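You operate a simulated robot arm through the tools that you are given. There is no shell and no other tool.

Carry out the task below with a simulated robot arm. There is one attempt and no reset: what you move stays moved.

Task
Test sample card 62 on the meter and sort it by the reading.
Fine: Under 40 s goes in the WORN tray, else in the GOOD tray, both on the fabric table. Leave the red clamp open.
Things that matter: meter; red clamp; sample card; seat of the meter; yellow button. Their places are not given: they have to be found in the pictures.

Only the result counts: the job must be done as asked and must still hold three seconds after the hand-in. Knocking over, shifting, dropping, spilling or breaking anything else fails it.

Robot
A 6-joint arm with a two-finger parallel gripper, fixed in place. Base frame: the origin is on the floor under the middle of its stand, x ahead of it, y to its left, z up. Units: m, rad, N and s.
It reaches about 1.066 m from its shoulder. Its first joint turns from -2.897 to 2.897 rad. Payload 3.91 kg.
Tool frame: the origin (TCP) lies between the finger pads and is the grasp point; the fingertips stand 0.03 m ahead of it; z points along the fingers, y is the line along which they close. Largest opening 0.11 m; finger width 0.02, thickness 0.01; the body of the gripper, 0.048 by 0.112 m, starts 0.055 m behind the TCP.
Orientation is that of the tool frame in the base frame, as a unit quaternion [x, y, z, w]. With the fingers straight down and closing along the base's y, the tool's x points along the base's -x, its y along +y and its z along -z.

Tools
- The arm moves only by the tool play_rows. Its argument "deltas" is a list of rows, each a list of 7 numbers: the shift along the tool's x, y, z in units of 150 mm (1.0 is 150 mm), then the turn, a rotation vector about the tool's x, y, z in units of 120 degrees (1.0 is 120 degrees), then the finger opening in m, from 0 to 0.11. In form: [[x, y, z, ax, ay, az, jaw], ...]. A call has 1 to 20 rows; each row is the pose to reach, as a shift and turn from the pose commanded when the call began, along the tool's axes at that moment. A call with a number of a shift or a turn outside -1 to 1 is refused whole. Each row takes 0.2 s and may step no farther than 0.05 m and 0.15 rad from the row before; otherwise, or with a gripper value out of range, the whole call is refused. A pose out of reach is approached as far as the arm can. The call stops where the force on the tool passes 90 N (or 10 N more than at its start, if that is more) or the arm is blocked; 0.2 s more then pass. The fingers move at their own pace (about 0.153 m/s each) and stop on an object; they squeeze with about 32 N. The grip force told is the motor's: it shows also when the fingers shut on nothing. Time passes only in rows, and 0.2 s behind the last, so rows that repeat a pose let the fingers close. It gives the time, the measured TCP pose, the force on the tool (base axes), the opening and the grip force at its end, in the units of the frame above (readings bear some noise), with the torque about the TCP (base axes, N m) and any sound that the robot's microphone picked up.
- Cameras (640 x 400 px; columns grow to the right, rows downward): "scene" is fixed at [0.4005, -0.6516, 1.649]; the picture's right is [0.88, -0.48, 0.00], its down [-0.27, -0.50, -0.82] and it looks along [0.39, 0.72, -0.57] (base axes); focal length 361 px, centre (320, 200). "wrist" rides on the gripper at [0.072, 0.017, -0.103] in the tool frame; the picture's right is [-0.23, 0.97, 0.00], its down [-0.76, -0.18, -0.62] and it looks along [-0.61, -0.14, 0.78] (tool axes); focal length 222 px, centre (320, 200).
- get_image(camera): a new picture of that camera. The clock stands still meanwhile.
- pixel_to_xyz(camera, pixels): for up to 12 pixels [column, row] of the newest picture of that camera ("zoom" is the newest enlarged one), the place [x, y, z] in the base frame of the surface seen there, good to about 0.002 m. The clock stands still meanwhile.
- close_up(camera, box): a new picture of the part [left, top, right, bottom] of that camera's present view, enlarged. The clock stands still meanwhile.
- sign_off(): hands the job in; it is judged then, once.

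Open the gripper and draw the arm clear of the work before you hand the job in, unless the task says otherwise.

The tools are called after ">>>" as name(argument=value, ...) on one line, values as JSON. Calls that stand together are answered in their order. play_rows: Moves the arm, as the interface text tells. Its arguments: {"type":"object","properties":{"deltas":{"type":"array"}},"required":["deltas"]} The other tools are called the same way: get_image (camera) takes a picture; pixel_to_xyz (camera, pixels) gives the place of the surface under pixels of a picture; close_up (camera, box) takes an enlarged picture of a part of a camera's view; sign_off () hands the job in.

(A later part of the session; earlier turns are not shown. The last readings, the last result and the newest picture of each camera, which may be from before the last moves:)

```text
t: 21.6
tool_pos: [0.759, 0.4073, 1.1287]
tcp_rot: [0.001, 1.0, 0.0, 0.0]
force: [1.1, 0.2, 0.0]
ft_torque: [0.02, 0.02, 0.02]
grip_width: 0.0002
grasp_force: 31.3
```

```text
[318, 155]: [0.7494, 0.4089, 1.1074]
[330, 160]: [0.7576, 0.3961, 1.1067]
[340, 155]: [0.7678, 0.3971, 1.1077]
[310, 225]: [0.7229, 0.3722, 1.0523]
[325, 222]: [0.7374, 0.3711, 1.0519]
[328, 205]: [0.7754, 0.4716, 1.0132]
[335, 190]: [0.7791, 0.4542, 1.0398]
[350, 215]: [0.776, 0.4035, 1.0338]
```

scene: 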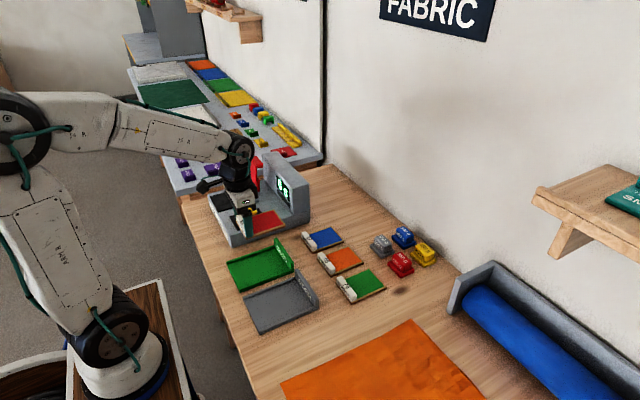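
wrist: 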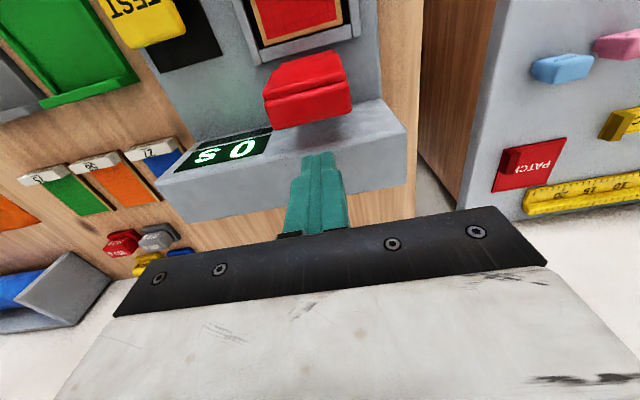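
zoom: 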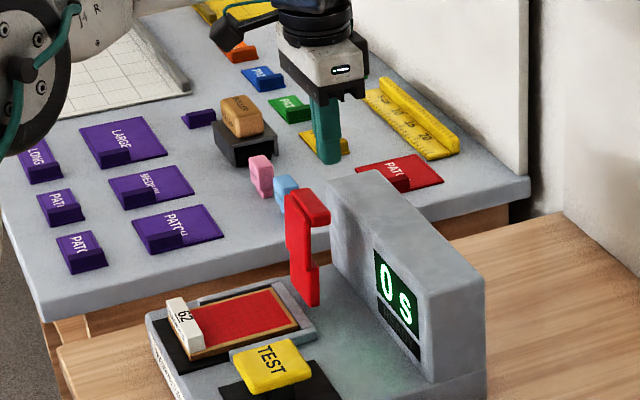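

Finger front face is at x≈0.749 with the lip's rear at ≈0.742 and the tower at ≈0.775. I lower to TCP z≈1.075 (tips ≈1.045), just above the tower top and behind the lip.

>>> play_rows(deltas=[[0, 0, 0.12, 0, 0, 0, 0.0], [0, 0, 0.24, 0, 0, 0, 0.0], [0, 0, 0.34, 0, 0, 0, 0.0], [0, 0, 0.36, 0, 0, 0, 0.0], [0, 0, 0.36, 0, 0, 0, 0.0]])

>>> close_up(camera="scene", box=[230, 110, 320, 220])

```text
t: 22.8
tool_pos: [0.7594, 0.4058, 1.0754]
tcp_rot: [0.0, 1.0, 0.0, 0.0]
force: [0.9, 1.2, 0.0]
ft_torque: [0.02, 0.03, 0.01]
grip_width: 0.0002
grasp_force: 31.9
```

```text
3.64 times, centred on (275, 165) of scene
```

zoom: 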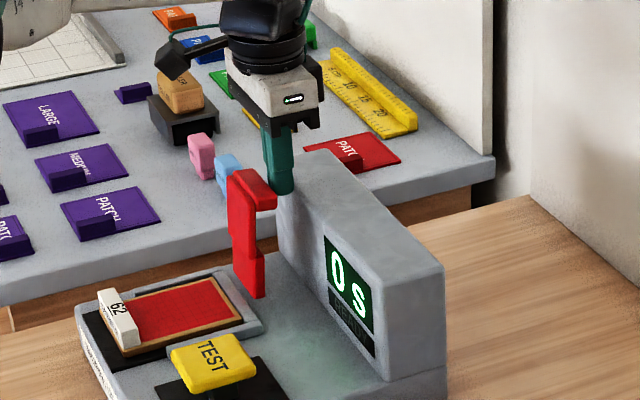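

The fingertips are behind the lip. I push slowly in −x by about 6 cm and watch the force and the clamp.

>>> play_rows(deltas=[[0.07, 0, 0, 0, 0, 0, 0.0], [0.14, 0, -0.01, 0, 0, 0, 0.0], [0.21, 0, -0.015, 0, 0, 0, 0.0], [0.28, 0, -0.015, 0, 0, 0, 0.0], [0.35, 0, -0.012, 0, 0, 0, 0.0], [0.41, 0, -0.01, 0, 0, 0, 0.0]])

>>> close_up(camera="scene", box=[210, 110, 310, 220])

```text
t: 24.2
tool_pos: [0.6966, 0.407, 1.0766]
tcp_rot: [0.0, 1.0, 0.0, 0.0]
force: [-0.5, 0.1, -0.2]
ft_torque: [0.02, 0.01, -0.03]
grip_width: 0.0002
grasp_force: 32.5
```

```text
3.64 times, centred on (260, 165) of scene
```

zoom: 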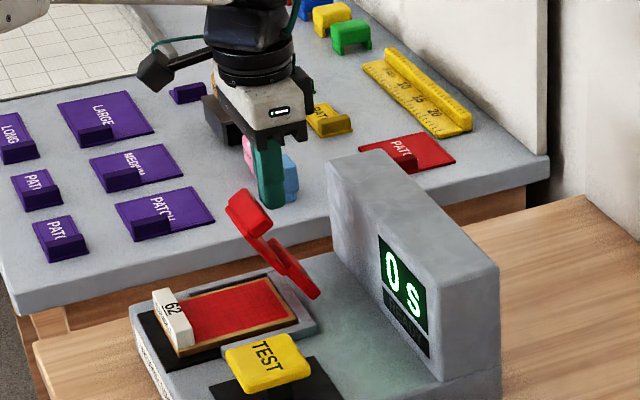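

The clamp swings down cleanly (now about 45°) with almost no force. I follow its arc further, to about 75°.

>>> play_rows(deltas=[[0.08, 0, 0.03, 0, 0, 0, 0.0], [0.164, 0, 0.064, 0, 0, 0, 0.0], [0.24, 0, 0.11, 0, 0, 0, 0.0], [0.31, 0, 0.16, 0, 0, 0, 0.0], [0.37, 0, 0.23, 0, 0, 0, 0.0], [0.42, 0, 0.3, 0, 0, 0, 0.0], [0.42, 0, 0.3, 0, 0, 0, 0.0]])

>>> close_up(camera="scene", box=[210, 120, 310, 220])

>>> get_image(camera="wrist")

```text
t: 25.8
tool_pos: [0.6345, 0.4076, 1.031]
tcp_rot: [0.0, 1.0, 0.0, -0.001]
force: [0.6, 0.4, -0.1]
ft_torque: [0.03, 0.01, -0.03]
grip_width: 0.0001
grasp_force: 32.6
```

```text
4.00 times, centred on (260, 170) of scene
```

zoom: 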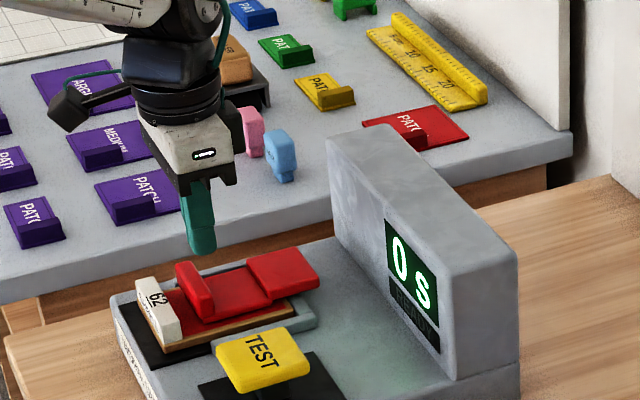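

```text
taken
```

wrist: 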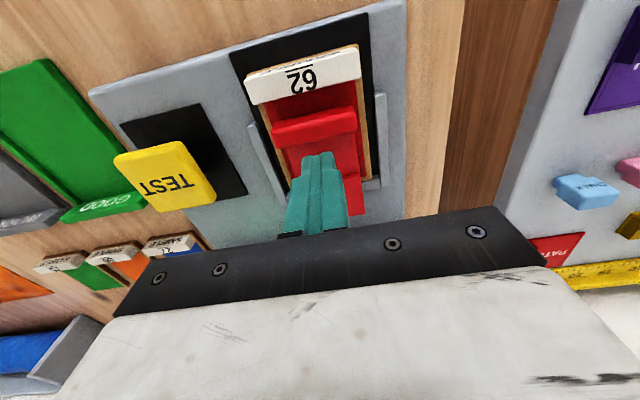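

The clamp has dropped onto the card. I zoom in and measure the lip height to confirm it is fully down.

>>> close_up(camera="scene", box=[230, 170, 300, 220])

>>> pixel_to_xyz(camera="wrist", pixels=[[275, 125], [350, 112], [278, 142], [355, 128], [300, 150], [345, 150], [350, 180], [300, 118]])

```text
8.00 times, centred on (265, 195) of scene
```

zoom: 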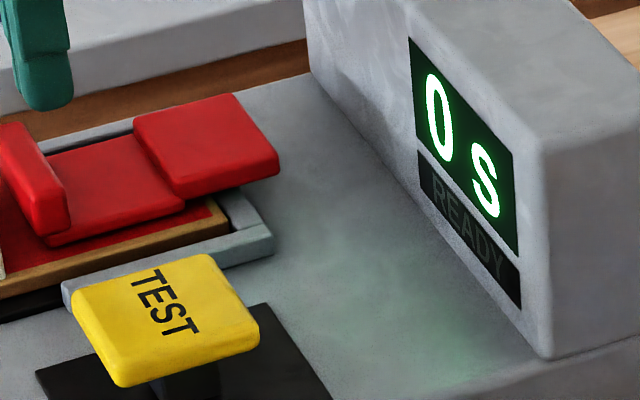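

```text
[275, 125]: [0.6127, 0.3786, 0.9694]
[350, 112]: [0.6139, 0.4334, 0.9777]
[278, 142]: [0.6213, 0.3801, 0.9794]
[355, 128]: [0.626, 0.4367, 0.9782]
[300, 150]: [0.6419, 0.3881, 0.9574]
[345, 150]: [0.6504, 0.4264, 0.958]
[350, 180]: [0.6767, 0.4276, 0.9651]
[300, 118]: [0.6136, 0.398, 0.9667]
```

The clamp plate lies flat at z≈0.958 (just its thickness above the card), though "READY" on the meter is still dark. I press the lip lightly from above to be sure it is seated.

>>> play_rows(deltas=[[0.05, 0, 0.05, 0, 0, 0, 0.0], [0.09, 0, 0.1, 0, 0, 0, 0.0], [0.09, 0, 0.135, 0, 0, 0, 0.0], [0.09, 0, 0.15, 0, 0, 0, 0.0], [0.09, 0, 0.158, 0, 0, 0, 0.0]])

>>> close_up(camera="scene", box=[220, 160, 310, 230])

```text
t: 27.0
tool_pos: [0.6209, 0.4078, 1.0088]
tcp_rot: [-0.001, 1.0, 0.0, 0.002]
force: [-3.1, 0.0, 11.0]
ft_torque: [-0.06, -0.03, -0.04]
grip_width: 0.0
grasp_force: 31.4
```

```text
5.71 times, centred on (265, 195) of scene
```

zoom: 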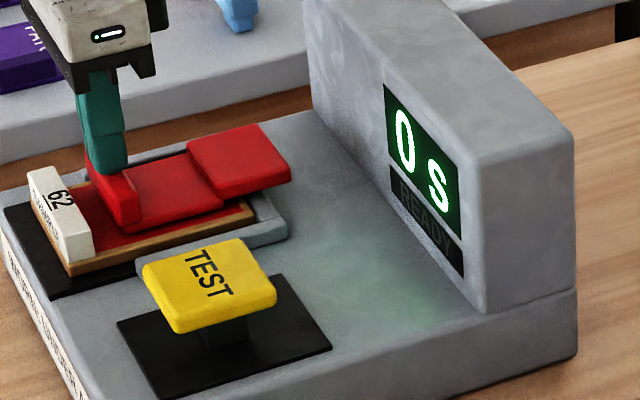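

The clamp is firm (11 N reaction). Now I rise, move over the TEST button at about (0.635, 0.275), keeping the fingers closed.

>>> play_rows(deltas=[[0, 0, -0.1, 0, 0, 0, 0.0], [0, 0, -0.3, 0, 0, 0, 0.0], [-0.04, -0.2, -0.33, 0, 0, 0, 0.0], [-0.08, -0.45, -0.33, 0, 0, 0, 0.0], [-0.09, -0.7, -0.33, 0, 0, 0, 0.0], [-0.09, -0.88, -0.33, 0, 0, 0, 0.0], [-0.09, -0.88, -0.33, 0, 0, 0, 0.0]])

>>> close_up(camera="scene", box=[210, 150, 310, 240])

>>> get_image(camera="wrist")

```text
t: 28.6
tool_pos: [0.6349, 0.2727, 1.0555]
tcp_rot: [0.0, 1.0, 0.001, 0.0]
force: [-0.1, -0.6, 0.2]
ft_torque: [0.05, 0.01, 0.02]
grip_width: 0.0001
grasp_force: 32.2
```

```text
4.44 times, centred on (260, 195) of scene
```

zoom: 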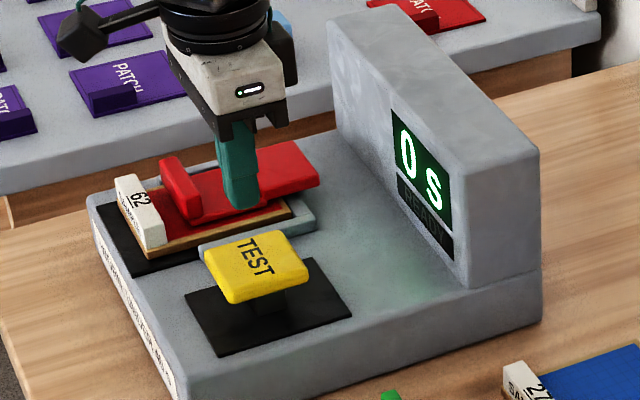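

```text
taken
```

wrist: 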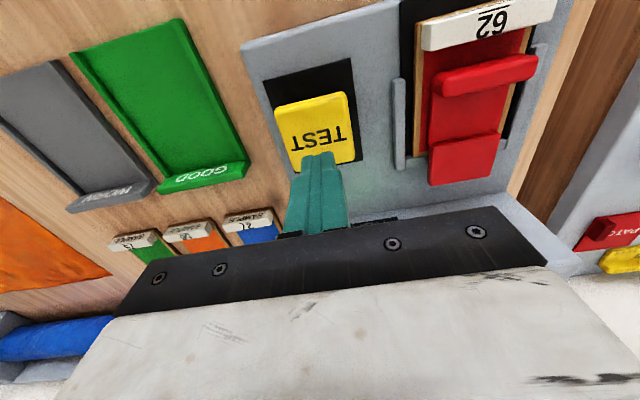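

The fingertips are above the TEST button with the clamp closed on card 62. I lower to just touching the button top (z≈0.98).

>>> play_rows(deltas=[[0, 0.01, 0.12, 0, 0, 0, 0.0], [0, 0.01, 0.23, 0, 0, 0, 0.0], [0, 0.01, 0.28, 0, 0, 0, 0.0], [0, 0.01, 0.3, 0, 0, 0, 0.0]])

>>> close_up(camera="scene", box=[220, 160, 310, 230])

```text
t: 29.6
tool_pos: [0.6336, 0.2747, 1.0116]
tcp_rot: [0.001, 1.0, 0.0, 0.0]
force: [-0.2, 0.9, -0.1]
ft_torque: [0.01, 0.01, 0.0]
grip_width: 0.0001
grasp_force: 32.2
```

```text
5.71 times, centred on (265, 195) of scene
```

zoom: 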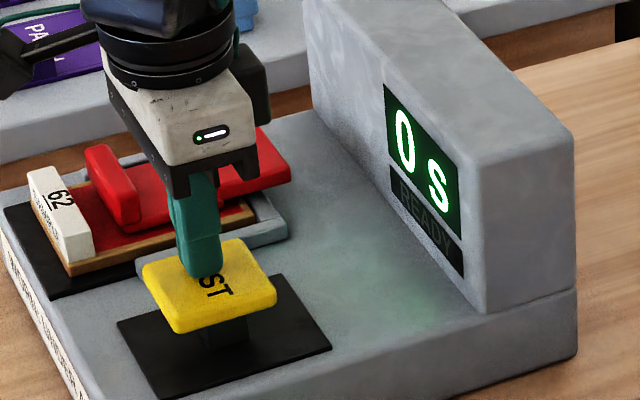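

The tips are centred on the button and about 1 mm above it. I press down about 5 mm.

>>> play_rows(deltas=[[0, 0, 0.015, 0, 0, 0, 0.0], [0, 0, 0.03, 0, 0, 0, 0.0], [0, 0, 0.042, 0, 0, 0, 0.0]])

>>> close_up(camera="scene", box=[220, 160, 310, 230])

```text
t: 30.4
tool_pos: [0.6349, 0.2762, 1.0059]
tcp_rot: [0.001, 1.0, 0.0, -0.001]
force: [-1.4, 1.1, 0.7]
ft_torque: [0.02, 0.01, 0.0]
grip_width: 0.0
grasp_force: 32.0
```

```text
5.71 times, centred on (265, 195) of scene
```

zoom: 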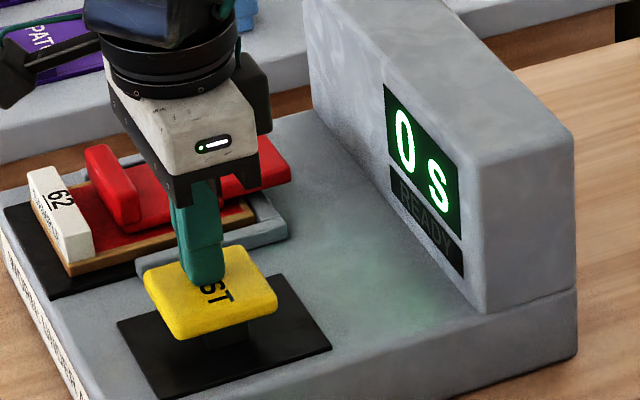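

The button is sinking with little force and the display still reads 0 s. I press on in small steps.

>>> play_rows(deltas=[[0, 0, 0.015, 0, 0, 0, 0.0], [0, 0, 0.03, 0, 0, 0, 0.0], [0, 0, 0.035, 0, 0, 0, 0.0]])

>>> close_up(camera="scene", box=[220, 160, 310, 230])

```text
t: 31.2
tool_pos: [0.6342, 0.2773, 1.0004]
tcp_rot: [0.0, 1.0, 0.0, -0.001]
force: [-1.9, -0.1, 1.4]
ft_torque: [0.0, 0.0, 0.0]
grip_width: 0.0
grasp_force: 31.9
```

```text
5.71 times, centred on (265, 195) of scene
```

zoom: 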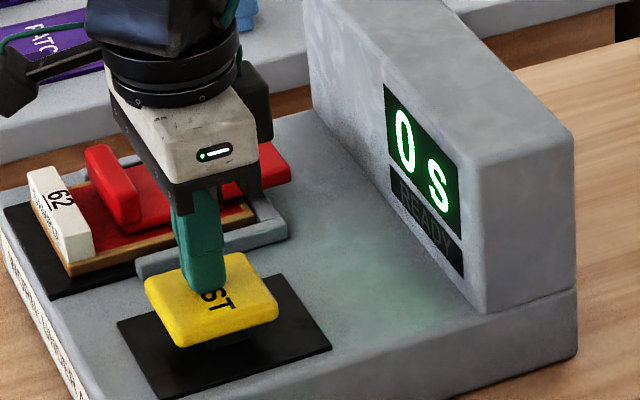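

Still light (1.4 N) and not bottomed out. I continue down another ~5 mm.

>>> play_rows(deltas=[[0, 0, 0.015, 0, 0, 0, 0.0], [0, 0, 0.03, 0, 0, 0, 0.0], [0, 0, 0.035, 0, 0, 0, 0.0]])

>>> close_up(camera="scene", box=[220, 160, 310, 230])

```text
t: 32.0
tool_pos: [0.635, 0.2772, 0.9953]
tcp_rot: [0.0, 1.0, 0.0, 0.0]
force: [-0.5, -1.5, 3.2]
ft_torque: [-0.06, 0.09, 0.01]
grip_width: 0.0
grasp_force: 32.6
```

```text
5.71 times, centred on (265, 195) of scene
```

zoom: 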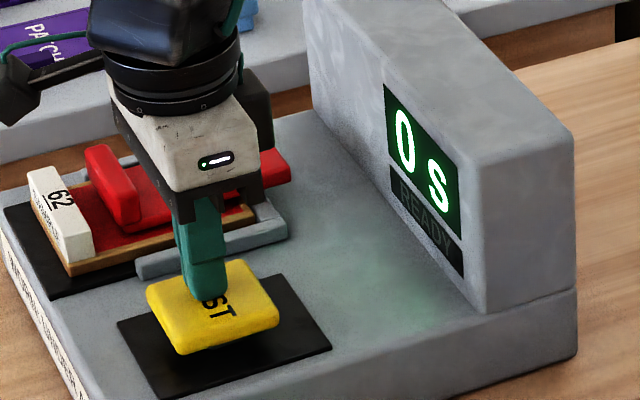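

The reaction is 3.2 N and rising, display still 0 s. I go another 4–5 mm.

>>> play_rows(deltas=[[0, 0, 0.012, 0, 0, 0, 0.0], [0, 0, 0.024, 0, 0, 0, 0.0], [0, 0, 0.032, 0, 0, 0, 0.0]])

>>> close_up(camera="scene", box=[220, 160, 310, 230])

```text
t: 32.8
tool_pos: [0.6362, 0.2769, 0.9899]
tcp_rot: [0.001, 1.0, 0.0, 0.001]
force: [0.3, 0.1, -0.7]
ft_torque: [0.01, 0.06, 0.01]
grip_width: 0.0
grasp_force: 31.9
```

```text
5.71 times, centred on (265, 195) of scene
```

zoom: 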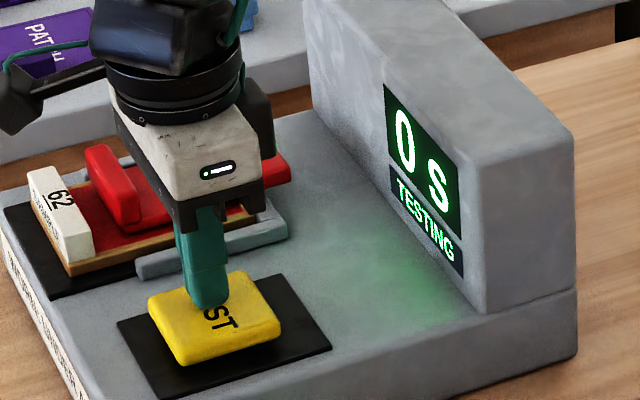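

The status now shows "TESTING". I lift off the button and wait for the reading.

>>> play_rows(deltas=[[0, 0, -0.06, 0, 0, 0, 0.0], [0, 0, -0.15, 0, 0, 0, 0.0], [0, 0, -0.3, 0, 0, 0, 0.0], [0, 0, -0.45, 0, 0, 0, 0.0], [0, 0, -0.45, 0, 0, 0, 0.0]])

>>> close_up(camera="scene", box=[220, 160, 310, 230])

```text
t: 34.0
tool_pos: [0.6361, 0.2773, 1.0573]
tcp_rot: [0.0, 1.0, 0.001, 0.0]
force: [-0.7, 0.2, -0.5]
ft_torque: [-0.03, -0.02, -0.01]
grip_width: 0.0
grasp_force: 31.8
```

```text
5.71 times, centred on (265, 195) of scene
```

zoom: 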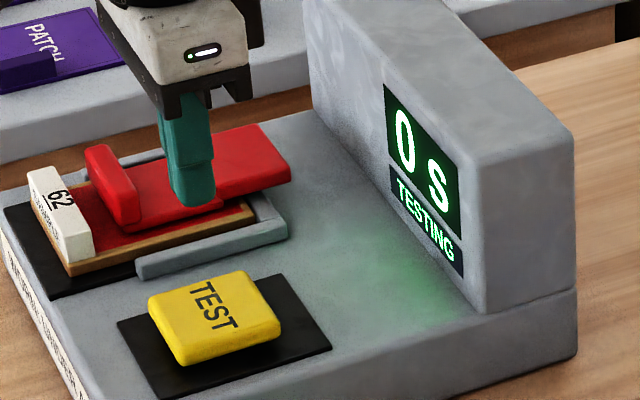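

The button stays down and "TESTING" stays lit. I let 3 seconds pass without moving, then look at the display.

>>> play_rows(deltas=[[0, 0, 0, 0, 0, 0, 0], [0, 0, 0, 0, 0, 0, 0], [0, 0, 0, 0, 0, 0, 0], [0, 0, 0, 0, 0, 0, 0], [0, 0, 0, 0, 0, 0, 0], [0, 0, 0, 0, 0, 0, 0], [0, 0, 0, 0, 0, 0, 0], [0, 0, 0, 0, 0, 0, 0], [0, 0, 0, 0, 0, 0, 0], [0, 0, 0, 0, 0, 0, 0], [0, 0, 0, 0, 0, 0, 0], [0, 0, 0, 0, 0, 0, 0], [0, 0, 0, 0, 0, 0, 0], [0, 0, 0, 0, 0, 0, 0]])

>>> close_up(camera="scene", box=[220, 160, 310, 230])

```text
t: 37.0
tool_pos: [0.6359, 0.2766, 1.0583]
tcp_rot: [-0.001, 1.0, -0.001, 0.0]
force: [-0.4, -0.8, -0.2]
ft_torque: [0.02, 0.02, -0.01]
grip_width: 0.0
grasp_force: 31.9
```

```text
5.71 times, centred on (265, 195) of scene
```

zoom: 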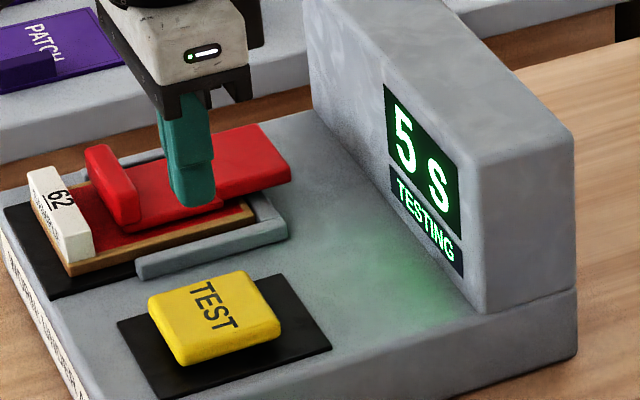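

The display is counting (5 s) and still "TESTING". I keep still and wait longer.

>>> play_rows(deltas=[[0, 0, 0, 0, 0, 0, 0], [0, 0, 0, 0, 0, 0, 0], [0, 0, 0, 0, 0, 0, 0], [0, 0, 0, 0, 0, 0, 0], [0, 0, 0, 0, 0, 0, 0], [0, 0, 0, 0, 0, 0, 0], [0, 0, 0, 0, 0, 0, 0], [0, 0, 0, 0, 0, 0, 0], [0, 0, 0, 0, 0, 0, 0], [0, 0, 0, 0, 0, 0, 0], [0, 0, 0, 0, 0, 0, 0], [0, 0, 0, 0, 0, 0, 0], [0, 0, 0, 0, 0, 0, 0], [0, 0, 0, 0, 0, 0, 0], [0, 0, 0, 0, 0, 0, 0], [0, 0, 0, 0, 0, 0, 0], [0, 0, 0, 0, 0, 0, 0], [0, 0, 0, 0, 0, 0, 0], [0, 0, 0, 0, 0, 0, 0], [0, 0, 0, 0, 0, 0, 0]])

>>> close_up(camera="scene", box=[220, 160, 310, 230])

```text
t: 41.2
tool_pos: [0.6358, 0.2775, 1.0577]
tcp_rot: [0.0, 1.0, -0.001, -0.001]
force: [0.5, 0.0, 0.2]
ft_torque: [0.0, -0.01, 0.0]
grip_width: 0.0
grasp_force: 32.2
```

```text
5.71 times, centred on (265, 195) of scene
```

zoom: 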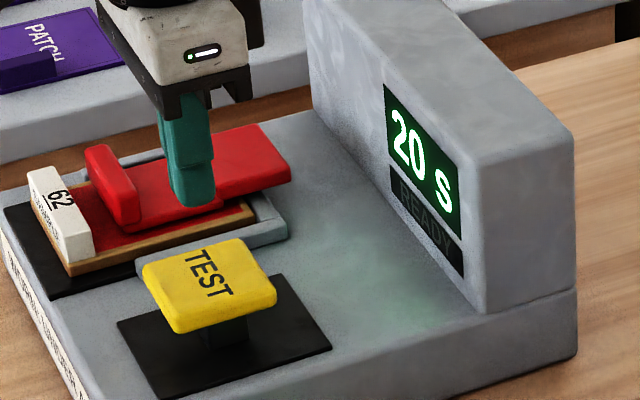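

The button popped up, "TESTING" is off and the display reads 20 s. I wait a bit more to be sure the reading is final, with a tight zoom on the display.

>>> play_rows(deltas=[[0, 0, 0, 0, 0, 0, 0], [0, 0, 0, 0, 0, 0, 0], [0, 0, 0, 0, 0, 0, 0], [0, 0, 0, 0, 0, 0, 0], [0, 0, 0, 0, 0, 0, 0], [0, 0, 0, 0, 0, 0, 0], [0, 0, 0, 0, 0, 0, 0], [0, 0, 0, 0, 0, 0, 0]])

>>> close_up(camera="scene", box=[270, 168, 292, 212])

>>> close_up(camera="scene", box=[220, 160, 310, 230])

```text
t: 43.0
tool_pos: [0.6364, 0.2766, 1.0574]
tcp_rot: [0.0, 1.0, 0.0, 0.0]
force: [-0.1, 0.3, 0.4]
ft_torque: [0.0, -0.01, 0.02]
grip_width: 0.0
grasp_force: 32.1
```

```text
9.09 times, centred on (281, 190) of scene
```

zoom: 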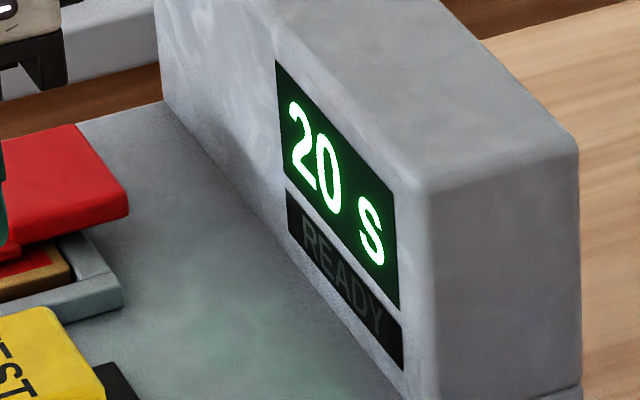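

```text
5.71 times, centred on (265, 195) of scene
```

zoom: 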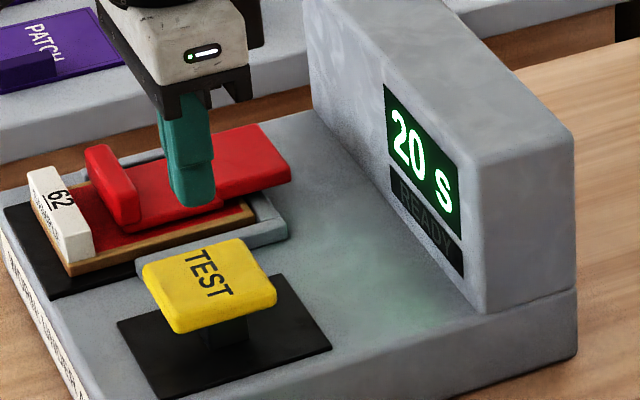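

The reading is final at 20 s, which is under 40 s, so card 62 belongs in the WORN tray. I move back over the clamp's lip at about (0.620, 0.406), opening the fingers to straddle it.

>>> play_rows(deltas=[[0.03, 0.15, -0.03, 0, 0, 0, 0.0], [0.06, 0.38, -0.03, 0, 0, 0, 0.04], [0.1, 0.62, -0.03, 0, 0, 0, 0.085], [0.107, 0.863, -0.03, 0, 0, 0, 0.085], [0.107, 0.863, -0.03, 0, 0, 0, 0.085]])

>>> get_image(camera="wrist")

>>> close_up(camera="scene", box=[210, 140, 310, 230])

```text
t: 44.2
tool_pos: [0.6185, 0.4066, 1.0615]
tcp_rot: [0.0, 1.0, 0.0, 0.0]
force: [-0.2, 0.6, 0.0]
ft_torque: [-0.01, -0.01, -0.04]
grip_width: 0.0851
grasp_force: 0.0
```

```text
taken
```

wrist: 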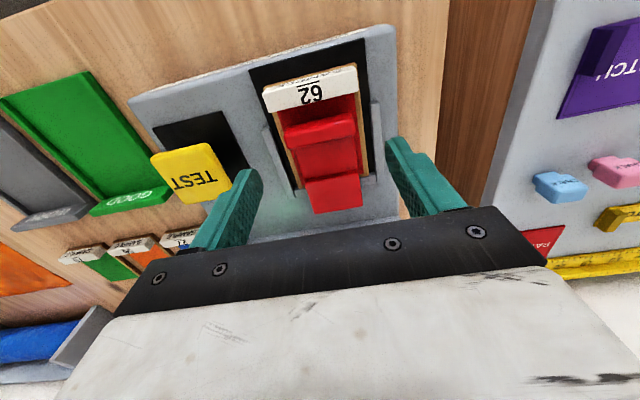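

```text
4.44 times, centred on (260, 185) of scene
```

zoom: 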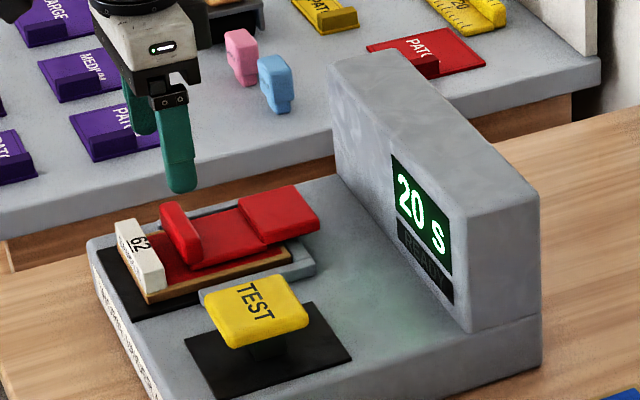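

The fingers straddle the lip at (320,130) in the wrist picture. I measure the lip edges once more before going down.

>>> pixel_to_xyz(camera="wrist", pixels=[[285, 130], [354, 117], [288, 148], [357, 135], [308, 185], [360, 178], [312, 210], [362, 205], [325, 165], [335, 190], [268, 108], [356, 90]])

```text
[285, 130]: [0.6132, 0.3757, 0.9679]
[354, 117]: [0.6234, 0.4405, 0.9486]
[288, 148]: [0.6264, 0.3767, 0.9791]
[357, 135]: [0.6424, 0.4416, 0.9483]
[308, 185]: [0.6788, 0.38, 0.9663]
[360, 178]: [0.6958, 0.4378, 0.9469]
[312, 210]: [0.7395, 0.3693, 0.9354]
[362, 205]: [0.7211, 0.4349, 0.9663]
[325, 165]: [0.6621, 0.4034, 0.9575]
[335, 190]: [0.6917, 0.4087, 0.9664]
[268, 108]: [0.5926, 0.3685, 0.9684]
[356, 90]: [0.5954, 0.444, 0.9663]
```

The lip spans y≈0.376–0.437, x≈0.613–0.627, so the fingers are centred. I lower to TCP z≈0.985 (tips 6 mm above the card plate) and close on the lip.

>>> play_rows(deltas=[[-0.005, 0, 0.15, 0, 0, 0, 0.085], [-0.005, 0, 0.32, 0, 0, 0, 0.085], [-0.005, 0, 0.46, 0, 0, 0, 0.085], [-0.005, 0, 0.505, 0, 0, 0, 0.085], [-0.005, 0, 0.505, 0, 0, 0, 0.085]])

>>> play_rows(deltas=[[0, 0, 0, 0, 0, 0, 0.065], [0, 0, 0, 0, 0, 0, 0.04], [0, 0, 0, 0, 0, 0, 0.03], [0, 0, 0, 0, 0, 0, 0.03]])

>>> close_up(camera="scene", box=[210, 140, 310, 230])

>>> get_image(camera="wrist")

```text
t: 45.4
tool_pos: [0.6193, 0.4051, 0.9858]
tcp_rot: [0.0, 1.0, 0.0, 0.0]
force: [0.1, -0.1, 0.4]
ft_torque: [-0.02, -0.01, -0.04]
grip_width: 0.085
grasp_force: 0.2
```

```text
t: 46.4
tool_pos: [0.6198, 0.4047, 0.9864]
tcp_rot: [0.0, 1.0, 0.001, 0.0]
force: [-0.1, 0.6, -1.9]
ft_torque: [0.08, 0.06, -0.03]
grip_width: 0.0635
grasp_force: 44.8
```

```text
4.44 times, centred on (260, 185) of scene
```

zoom: 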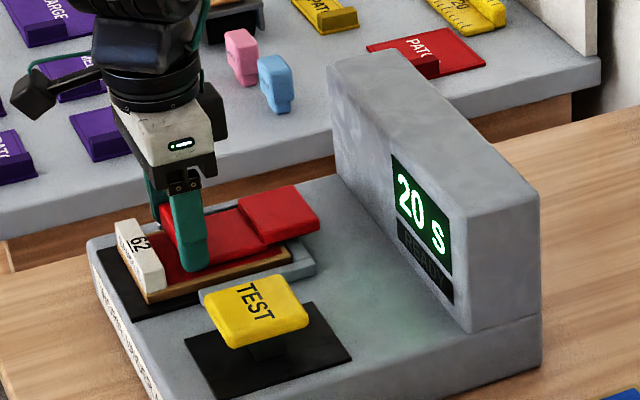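

```text
taken
```

wrist: 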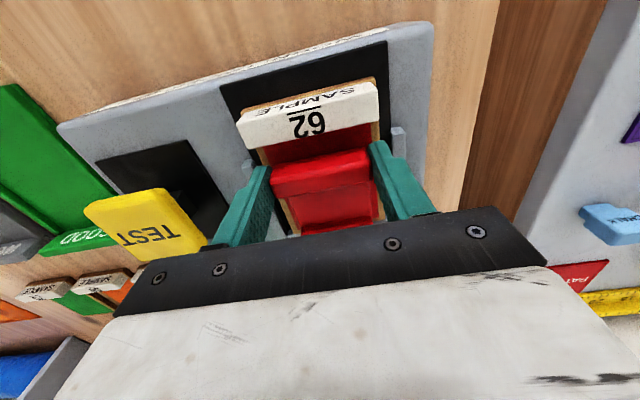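

The lip is gripped (0.0635 m wide). I lift it along its hinge arc, first to about 30°.

>>> play_rows(deltas=[[-0.01, 0, -0.055, 0, 0, 0, 0.03], [-0.025, 0, -0.115, 0, 0, 0, 0.03], [-0.045, 0, -0.169, 0, 0, 0, 0.03], [-0.085, 0, -0.245, 0, 0, 0, 0.03], [-0.133, 0, -0.32, 0, 0, 0, 0.03]])

>>> close_up(camera="scene", box=[210, 140, 310, 230])

```text
t: 47.6
tool_pos: [0.639, 0.404, 1.034]
tcp_rot: [0.0, 1.0, 0.0, 0.0]
force: [-12.2, -7.8, -9.0]
ft_torque: [-0.09, 1.52, -0.07]
grip_width: 0.0636
grasp_force: 44.8
```

```text
4.44 times, centred on (260, 185) of scene
```

zoom: 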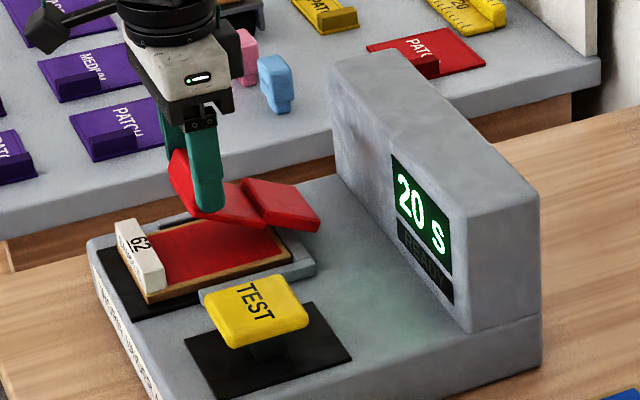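

The clamp opens along the arc with about 15 N and the meter has not moved. I continue to about 75°.

>>> play_rows(deltas=[[-0.06, 0, -0.065, 0, 0, 0, 0.03], [-0.123, 0, -0.123, 0, 0, 0, 0.03], [-0.195, 0, -0.17, 0, 0, 0, 0.03], [-0.274, 0, -0.211, 0, 0, 0, 0.03], [-0.358, 0, -0.238, 0, 0, 0, 0.03], [-0.442, 0, -0.256, 0, 0, 0, 0.03]])

>>> close_up(camera="scene", box=[210, 120, 310, 220])

```text
t: 49.0
tool_pos: [0.7067, 0.4056, 1.0736]
tcp_rot: [0.0, 1.0, 0.0, 0.001]
force: [-14.3, -19.8, 1.3]
ft_torque: [-0.3, 1.37, -0.14]
grip_width: 0.0636
grasp_force: 44.4
```

```text
4.00 times, centred on (260, 170) of scene
```

zoom: 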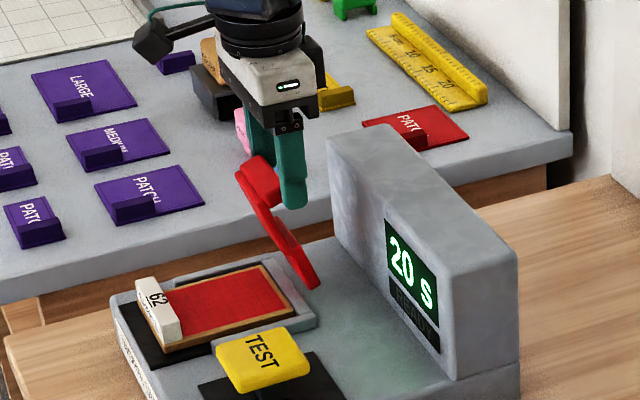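

The clamp is at about 65–70°, with some sideways load (−20 N in y). I continue to vertical, easing about 1.5 mm toward −y.

>>> play_rows(deltas=[[-0.045, -0.006, -0.005, 0, 0, 0, 0.03], [-0.09, -0.01, -0.006, 0, 0, 0, 0.03], [-0.135, -0.01, -0.004, 0, 0, 0, 0.03], [-0.175, -0.01, -0.001, 0, 0, 0, 0.03], [-0.185, -0.01, 0.0, 0, 0, 0, 0.03]])

>>> close_up(camera="scene", box=[210, 120, 310, 220])

```text
t: 50.2
tool_pos: [0.7331, 0.4046, 1.0749]
tcp_rot: [-0.002, 1.0, 0.001, 0.001]
force: [-12.2, -3.2, 12.9]
ft_torque: [-0.15, 1.54, 0.07]
grip_width: 0.0634
grasp_force: 44.7
```

```text
4.00 times, centred on (260, 170) of scene
```

zoom: 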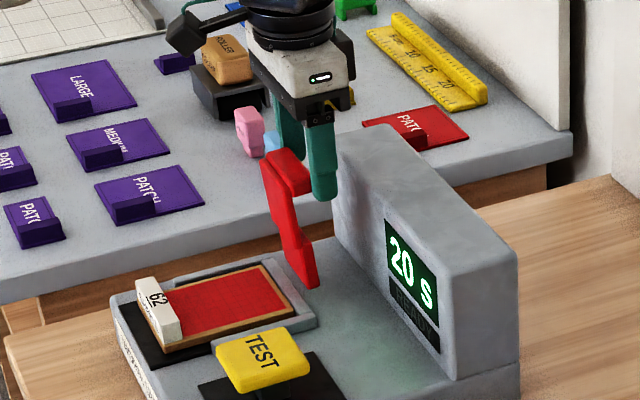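

The clamp is still leaning roughly 10° short of upright as the grip slipped a bit. I continue +x by about 1.5 cm.

>>> play_rows(deltas=[[-0.03, 0, 0, 0, 0, 0, 0.03], [-0.06, 0, 0, 0, 0, 0, 0.03], [-0.09, 0, 0, 0, 0, 0, 0.03], [-0.11, 0, 0, 0, 0, 0, 0.03]])

>>> close_up(camera="scene", box=[230, 140, 300, 210])

>>> get_image(camera="wrist")

```text
t: 51.2
tool_pos: [0.7498, 0.4044, 1.0719]
tcp_rot: [0.001, 1.0, -0.001, -0.002]
force: [-16.3, 2.5, -16.7]
ft_torque: [0.1, 1.26, -0.04]
grip_width: 0.0637
grasp_force: 45.7
```

```text
5.71 times, centred on (265, 175) of scene
```

zoom: 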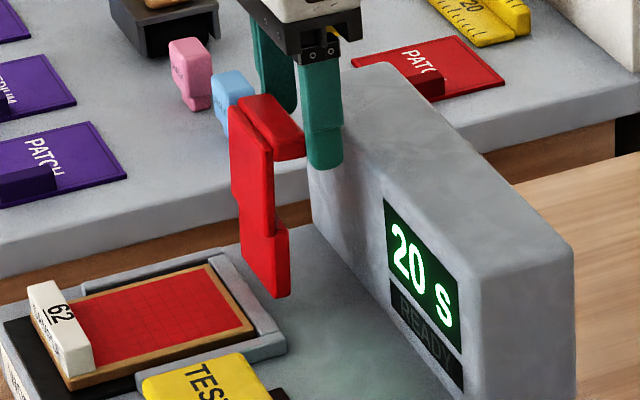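

```text
taken
```

wrist: 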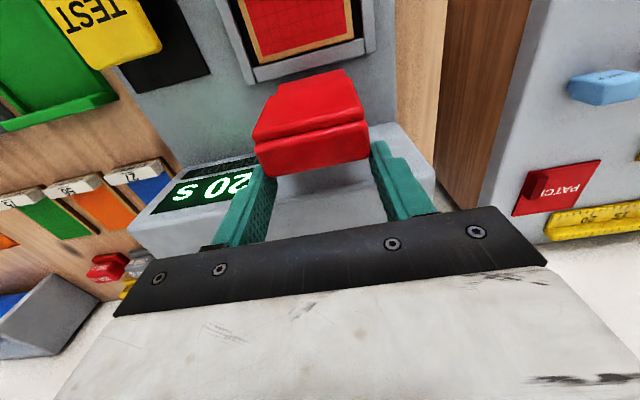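

The clamp looks upright again. I measure its front face top and bottom against the original (x≈0.711 throughout, lip rear ≈0.742).

>>> pixel_to_xyz(camera="zoom", pixels=[[240, 125], [250, 180], [255, 220], [260, 270], [250, 120], [280, 110], [300, 150], [270, 155], [235, 110], [265, 285]])

>>> pixel_to_xyz(camera="wrist", pixels=[[270, 95], [340, 80], [258, 140], [362, 120], [310, 115], [310, 138], [310, 165], [262, 170]])

```text
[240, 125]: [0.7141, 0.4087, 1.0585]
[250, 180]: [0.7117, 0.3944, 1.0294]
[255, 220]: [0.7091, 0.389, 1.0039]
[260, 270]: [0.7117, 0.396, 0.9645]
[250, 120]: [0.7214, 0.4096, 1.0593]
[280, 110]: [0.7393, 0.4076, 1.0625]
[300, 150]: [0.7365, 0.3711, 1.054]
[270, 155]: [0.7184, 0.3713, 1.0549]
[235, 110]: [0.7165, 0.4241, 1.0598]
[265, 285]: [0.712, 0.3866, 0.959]
```

```text
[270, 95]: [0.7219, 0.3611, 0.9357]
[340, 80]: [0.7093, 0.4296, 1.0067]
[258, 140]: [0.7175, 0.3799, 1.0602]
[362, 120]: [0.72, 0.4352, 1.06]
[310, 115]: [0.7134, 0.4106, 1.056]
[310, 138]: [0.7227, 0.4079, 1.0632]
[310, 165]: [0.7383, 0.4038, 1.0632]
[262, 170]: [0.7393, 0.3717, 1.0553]
```

It is upright within measurement error. I open the fingers slowly and check that it stays.

>>> play_rows(deltas=[[0, 0, 0, 0, 0, 0, 0.07], [0, 0, 0, 0, 0, 0, 0.09], [0, 0, 0, 0, 0, 0, 0.09], [0, 0, 0, 0, 0, 0, 0.09]])

>>> close_up(camera="scene", box=[230, 140, 300, 210])

>>> get_image(camera="wrist")

```text
t: 52.2
tool_pos: [0.7491, 0.4043, 1.0739]
tcp_rot: [0.0, 1.0, 0.001, 0.0]
force: [0.6, 0.1, -0.6]
ft_torque: [0.0, -0.01, 0.01]
grip_width: 0.0901
grasp_force: 0.1
```

```text
5.71 times, centred on (265, 175) of scene
```

zoom: 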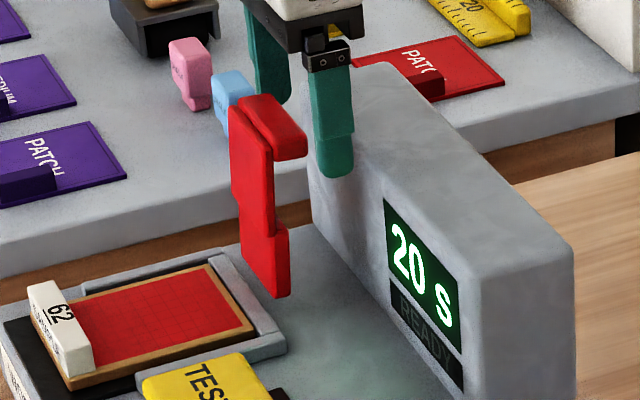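

```text
taken
```

wrist: 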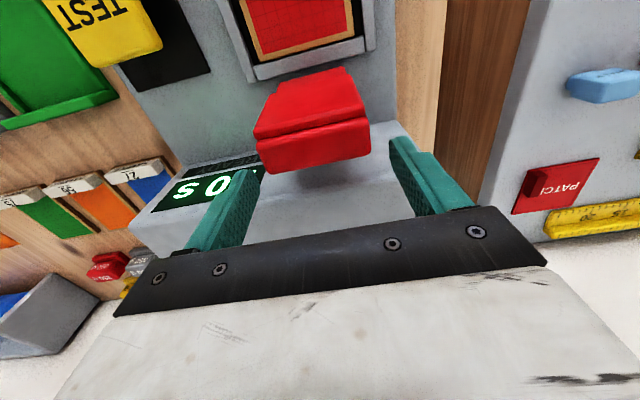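

The clamp stays upright on its own. I rise straight up, then move back over the card's handle at about (0.588, 0.4045).

>>> play_rows(deltas=[[0, 0, -0.12, 0, 0, 0, 0.09], [0, 0, -0.3, 0, 0, 0, 0.09], [0.05, 0, -0.45, 0, 0, 0, 0.1], [0.25, 0, -0.48, 0, 0, 0, 0.1], [0.5, 0, -0.48, 0, 0, 0, 0.1], [0.75, 0, -0.48, 0, 0, 0, 0.1], [0.98, 0, -0.48, 0, 0, 0, 0.1], [0.98, 0, -0.48, 0, 0, 0, 0.1]])

>>> get_image(camera="wrist")

>>> close_up(camera="scene", box=[200, 140, 300, 230])

```text
t: 54.0
tool_pos: [0.603, 0.4057, 1.1438]
tcp_rot: [-0.001, 1.0, -0.001, 0.0]
force: [-0.7, 0.1, 0.7]
ft_torque: [0.01, -0.04, 0.03]
grip_width: 0.1001
grasp_force: 0.1
```

```text
taken
```

wrist: 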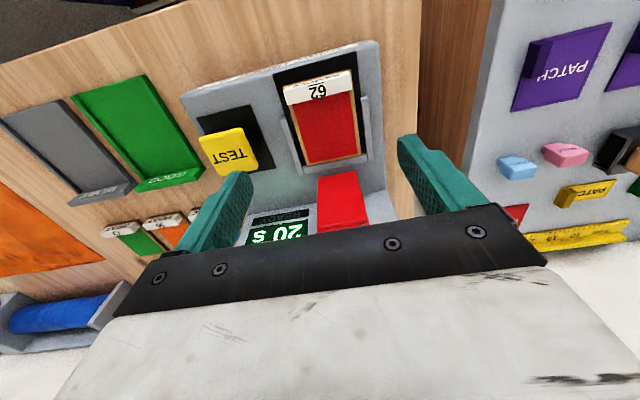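

```text
4.44 times, centred on (250, 185) of scene
```

zoom: 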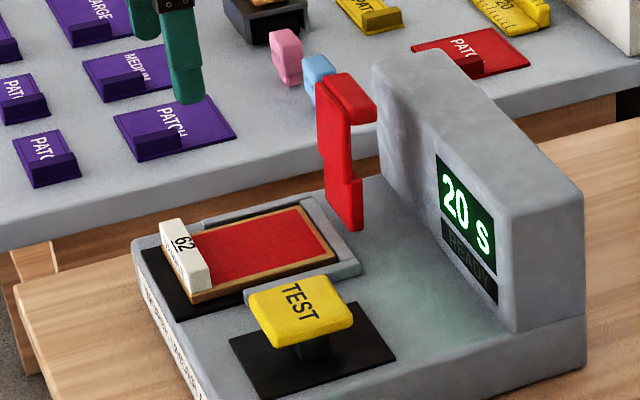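

Clamp upright, card still in its seat. I zoom on the handle from the wrist to confirm its position before regrasping.

>>> close_up(camera="wrist", box=[260, 55, 390, 180])

>>> pixel_to_xyz(camera="wrist", pixels=[[286, 92], [352, 79], [288, 103], [355, 92], [320, 90], [309, 163], [360, 153]])

```text
3.20 times, centred on (325, 118) of wrist
```

zoom: 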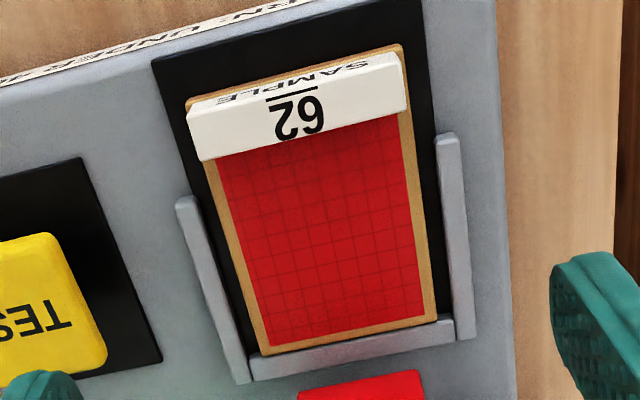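

```text
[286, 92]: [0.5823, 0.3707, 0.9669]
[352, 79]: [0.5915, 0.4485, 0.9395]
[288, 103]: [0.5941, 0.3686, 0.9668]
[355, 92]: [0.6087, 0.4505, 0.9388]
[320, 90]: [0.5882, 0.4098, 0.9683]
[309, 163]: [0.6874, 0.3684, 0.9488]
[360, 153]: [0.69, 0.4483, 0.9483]
```

>>> pixel_to_xyz(camera="zoom", pixels=[[192, 115], [203, 156], [400, 65], [403, 105], [300, 85], [305, 130], [190, 102], [400, 50], [265, 350], [432, 315]])

```text
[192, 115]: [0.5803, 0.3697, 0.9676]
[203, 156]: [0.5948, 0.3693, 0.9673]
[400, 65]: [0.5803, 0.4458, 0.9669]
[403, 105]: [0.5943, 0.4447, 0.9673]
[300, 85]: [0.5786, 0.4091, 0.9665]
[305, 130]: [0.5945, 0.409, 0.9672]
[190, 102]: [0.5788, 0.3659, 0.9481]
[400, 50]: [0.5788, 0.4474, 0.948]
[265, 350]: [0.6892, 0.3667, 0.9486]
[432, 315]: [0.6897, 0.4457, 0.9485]
```

Handle centre is x≈0.5875, y≈0.4065. I move there and descend with fingers open 0.1 m.

>>> play_rows(deltas=[[0.06, 0.008, 0.1, 0, 0, 0, 0.1], [0.103, 0.01, 0.3, 0, 0, 0, 0.1], [0.103, 0.01, 0.55, 0, 0, 0, 0.1], [0.103, 0.01, 0.75, 0, 0, 0, 0.1], [0.103, 0.01, 0.85, 0, 0, 0, 0.1], [0.103, 0.01, 0.85, 0, 0, 0, 0.1]])

>>> get_image(camera="wrist")

```text
t: 55.4
tool_pos: [0.5877, 0.4064, 1.0176]
tcp_rot: [0.0, 1.0, 0.0, 0.0]
force: [-0.4, -0.2, -0.8]
ft_torque: [0.0, -0.01, -0.03]
grip_width: 0.0999
grasp_force: 0.1
```

```text
taken
```

wrist: 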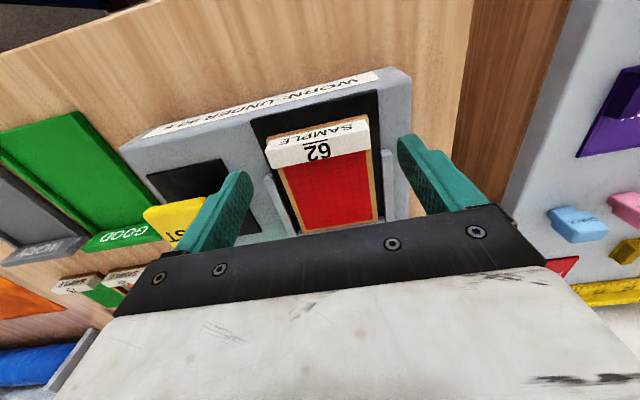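

The fingers are centred around the handle at (315,140). I lower the last 3.7 cm and close on it.

>>> play_rows(deltas=[[0, 0, 0.1, 0, 0, 0, 0.1], [0, 0, 0.2, 0, 0, 0, 0.1], [0, 0, 0.25, 0, 0, 0, 0.1], [0, 0, 0.25, 0, 0, 0, 0.08], [0, 0, 0.25, 0, 0, 0, 0.06], [0, 0, 0.25, 0, 0, 0, 0.04], [0, 0, 0.25, 0, 0, 0, 0.04]])

>>> close_up(camera="scene", box=[200, 150, 290, 230])

```text
t: 57.0
tool_pos: [0.5891, 0.4053, 0.9809]
tcp_rot: [0.0, 1.0, 0.0, 0.0]
force: [-0.6, -0.5, -0.3]
ft_torque: [0.03, -0.01, -0.03]
grip_width: 0.0781
grasp_force: 32.1
```

```text
5.00 times, centred on (245, 190) of scene
```

zoom: 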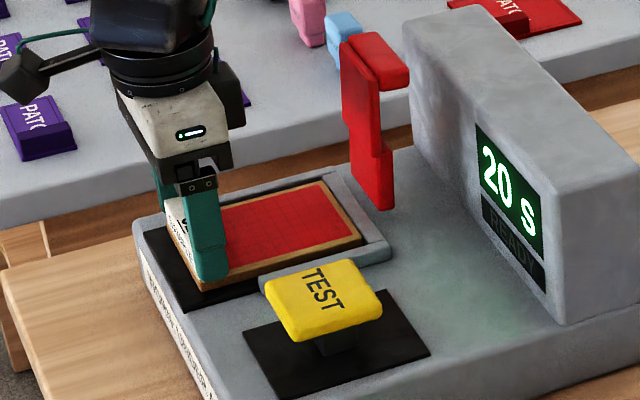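

The handle is held (0.078 m, 32 N). I lift the card straight up out of the seat to z≈1.065.

>>> play_rows(deltas=[[0, 0, -0.05, 0, 0, 0, 0.04], [0, 0, -0.13, 0, 0, 0, 0.04], [0, 0, -0.25, 0, 0, 0, 0.04], [0, 0, -0.4, 0, 0, 0, 0.04], [0, 0, -0.56, 0, 0, 0, 0.04], [0, 0, -0.56, 0, 0, 0, 0.04]])

>>> close_up(camera="scene", box=[190, 130, 300, 230])

```text
t: 58.4
tool_pos: [0.5889, 0.4041, 1.0646]
tcp_rot: [-0.001, 1.0, 0.0, 0.0]
force: [0.0, 0.5, -1.6]
ft_torque: [0.02, -0.02, -0.02]
grip_width: 0.0777
grasp_force: 32.2
```

```text
4.00 times, centred on (245, 180) of scene
```

zoom: 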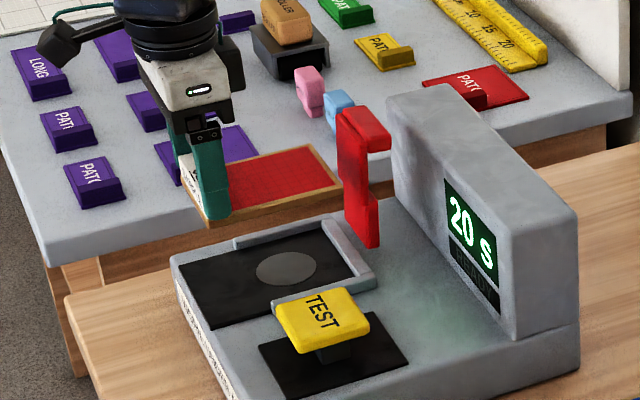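

The card is clear of the seat and level. I carry it −y at this height toward the WORN tray, over the button and the GOOD tray.

>>> play_rows(deltas=[[0, -0.18, 0, 0, 0, 0, 0.04], [0, -0.38, 0, 0, 0, 0, 0.04], [0, -0.58, 0, 0, 0, 0, 0.04], [0, -0.79, 0, 0, 0, 0, 0.04], [0, -1.0, 0, 0, 0, 0, 0.04]])

>>> play_rows(deltas=[[0.02, -0.2, 0, 0, 0, 0, 0.04], [0.05, -0.4, 0, 0, 0, 0, 0.04], [0.1, -0.6, 0, 0, 0, 0, 0.04], [0.15, -0.8, 0, 0, 0, 0, 0.04], [0.207, -1.0, 0, 0, 0, 0, 0.04]])

>>> play_rows(deltas=[[0, -0.2, 0, 0, 0, 0, 0.04], [0, -0.4, 0, 0, 0, 0, 0.04], [0, -0.6, 0, 0, 0, 0, 0.04], [0, -0.8, 0, 0, 0, 0, 0.04], [0, -0.95, 0, 0, 0, 0, 0.04], [0, -1.0, 0, 0, 0, 0, 0.04], [0, -1.0, 0, 0, 0, 0, 0.04]])

>>> get_image(camera="wrist")

>>> get_image(camera="scene")

```text
t: 59.6
tool_pos: [0.5889, 0.2545, 1.0651]
tcp_rot: [-0.001, 1.0, 0.0, 0.0]
force: [-0.1, 1.0, 0.1]
ft_torque: [-0.02, 0.01, 0.02]
grip_width: 0.0776
grasp_force: 32.3
```

```text
t: 60.8
tool_pos: [0.5578, 0.1061, 1.0638]
tcp_rot: [0.0, 1.0, 0.0, 0.0]
force: [-0.1, 0.1, -0.3]
ft_torque: [-0.01, 0.01, 0.0]
grip_width: 0.0778
grasp_force: 31.8
```

```text
t: 62.4
tool_pos: [0.5562, -0.0439, 1.0635]
tcp_rot: [-0.001, 1.0, 0.0, 0.001]
force: [1.0, -0.7, -1.0]
ft_torque: [-0.01, 0.06, -0.03]
grip_width: 0.0778
grasp_force: 31.7
```

```text
taken
```

wrist: 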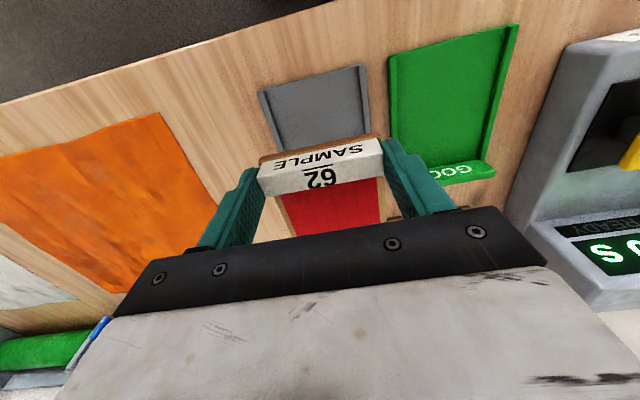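

```text
taken
```

scene: 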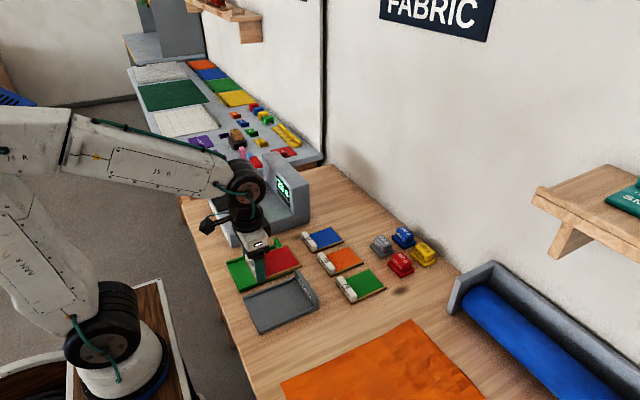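

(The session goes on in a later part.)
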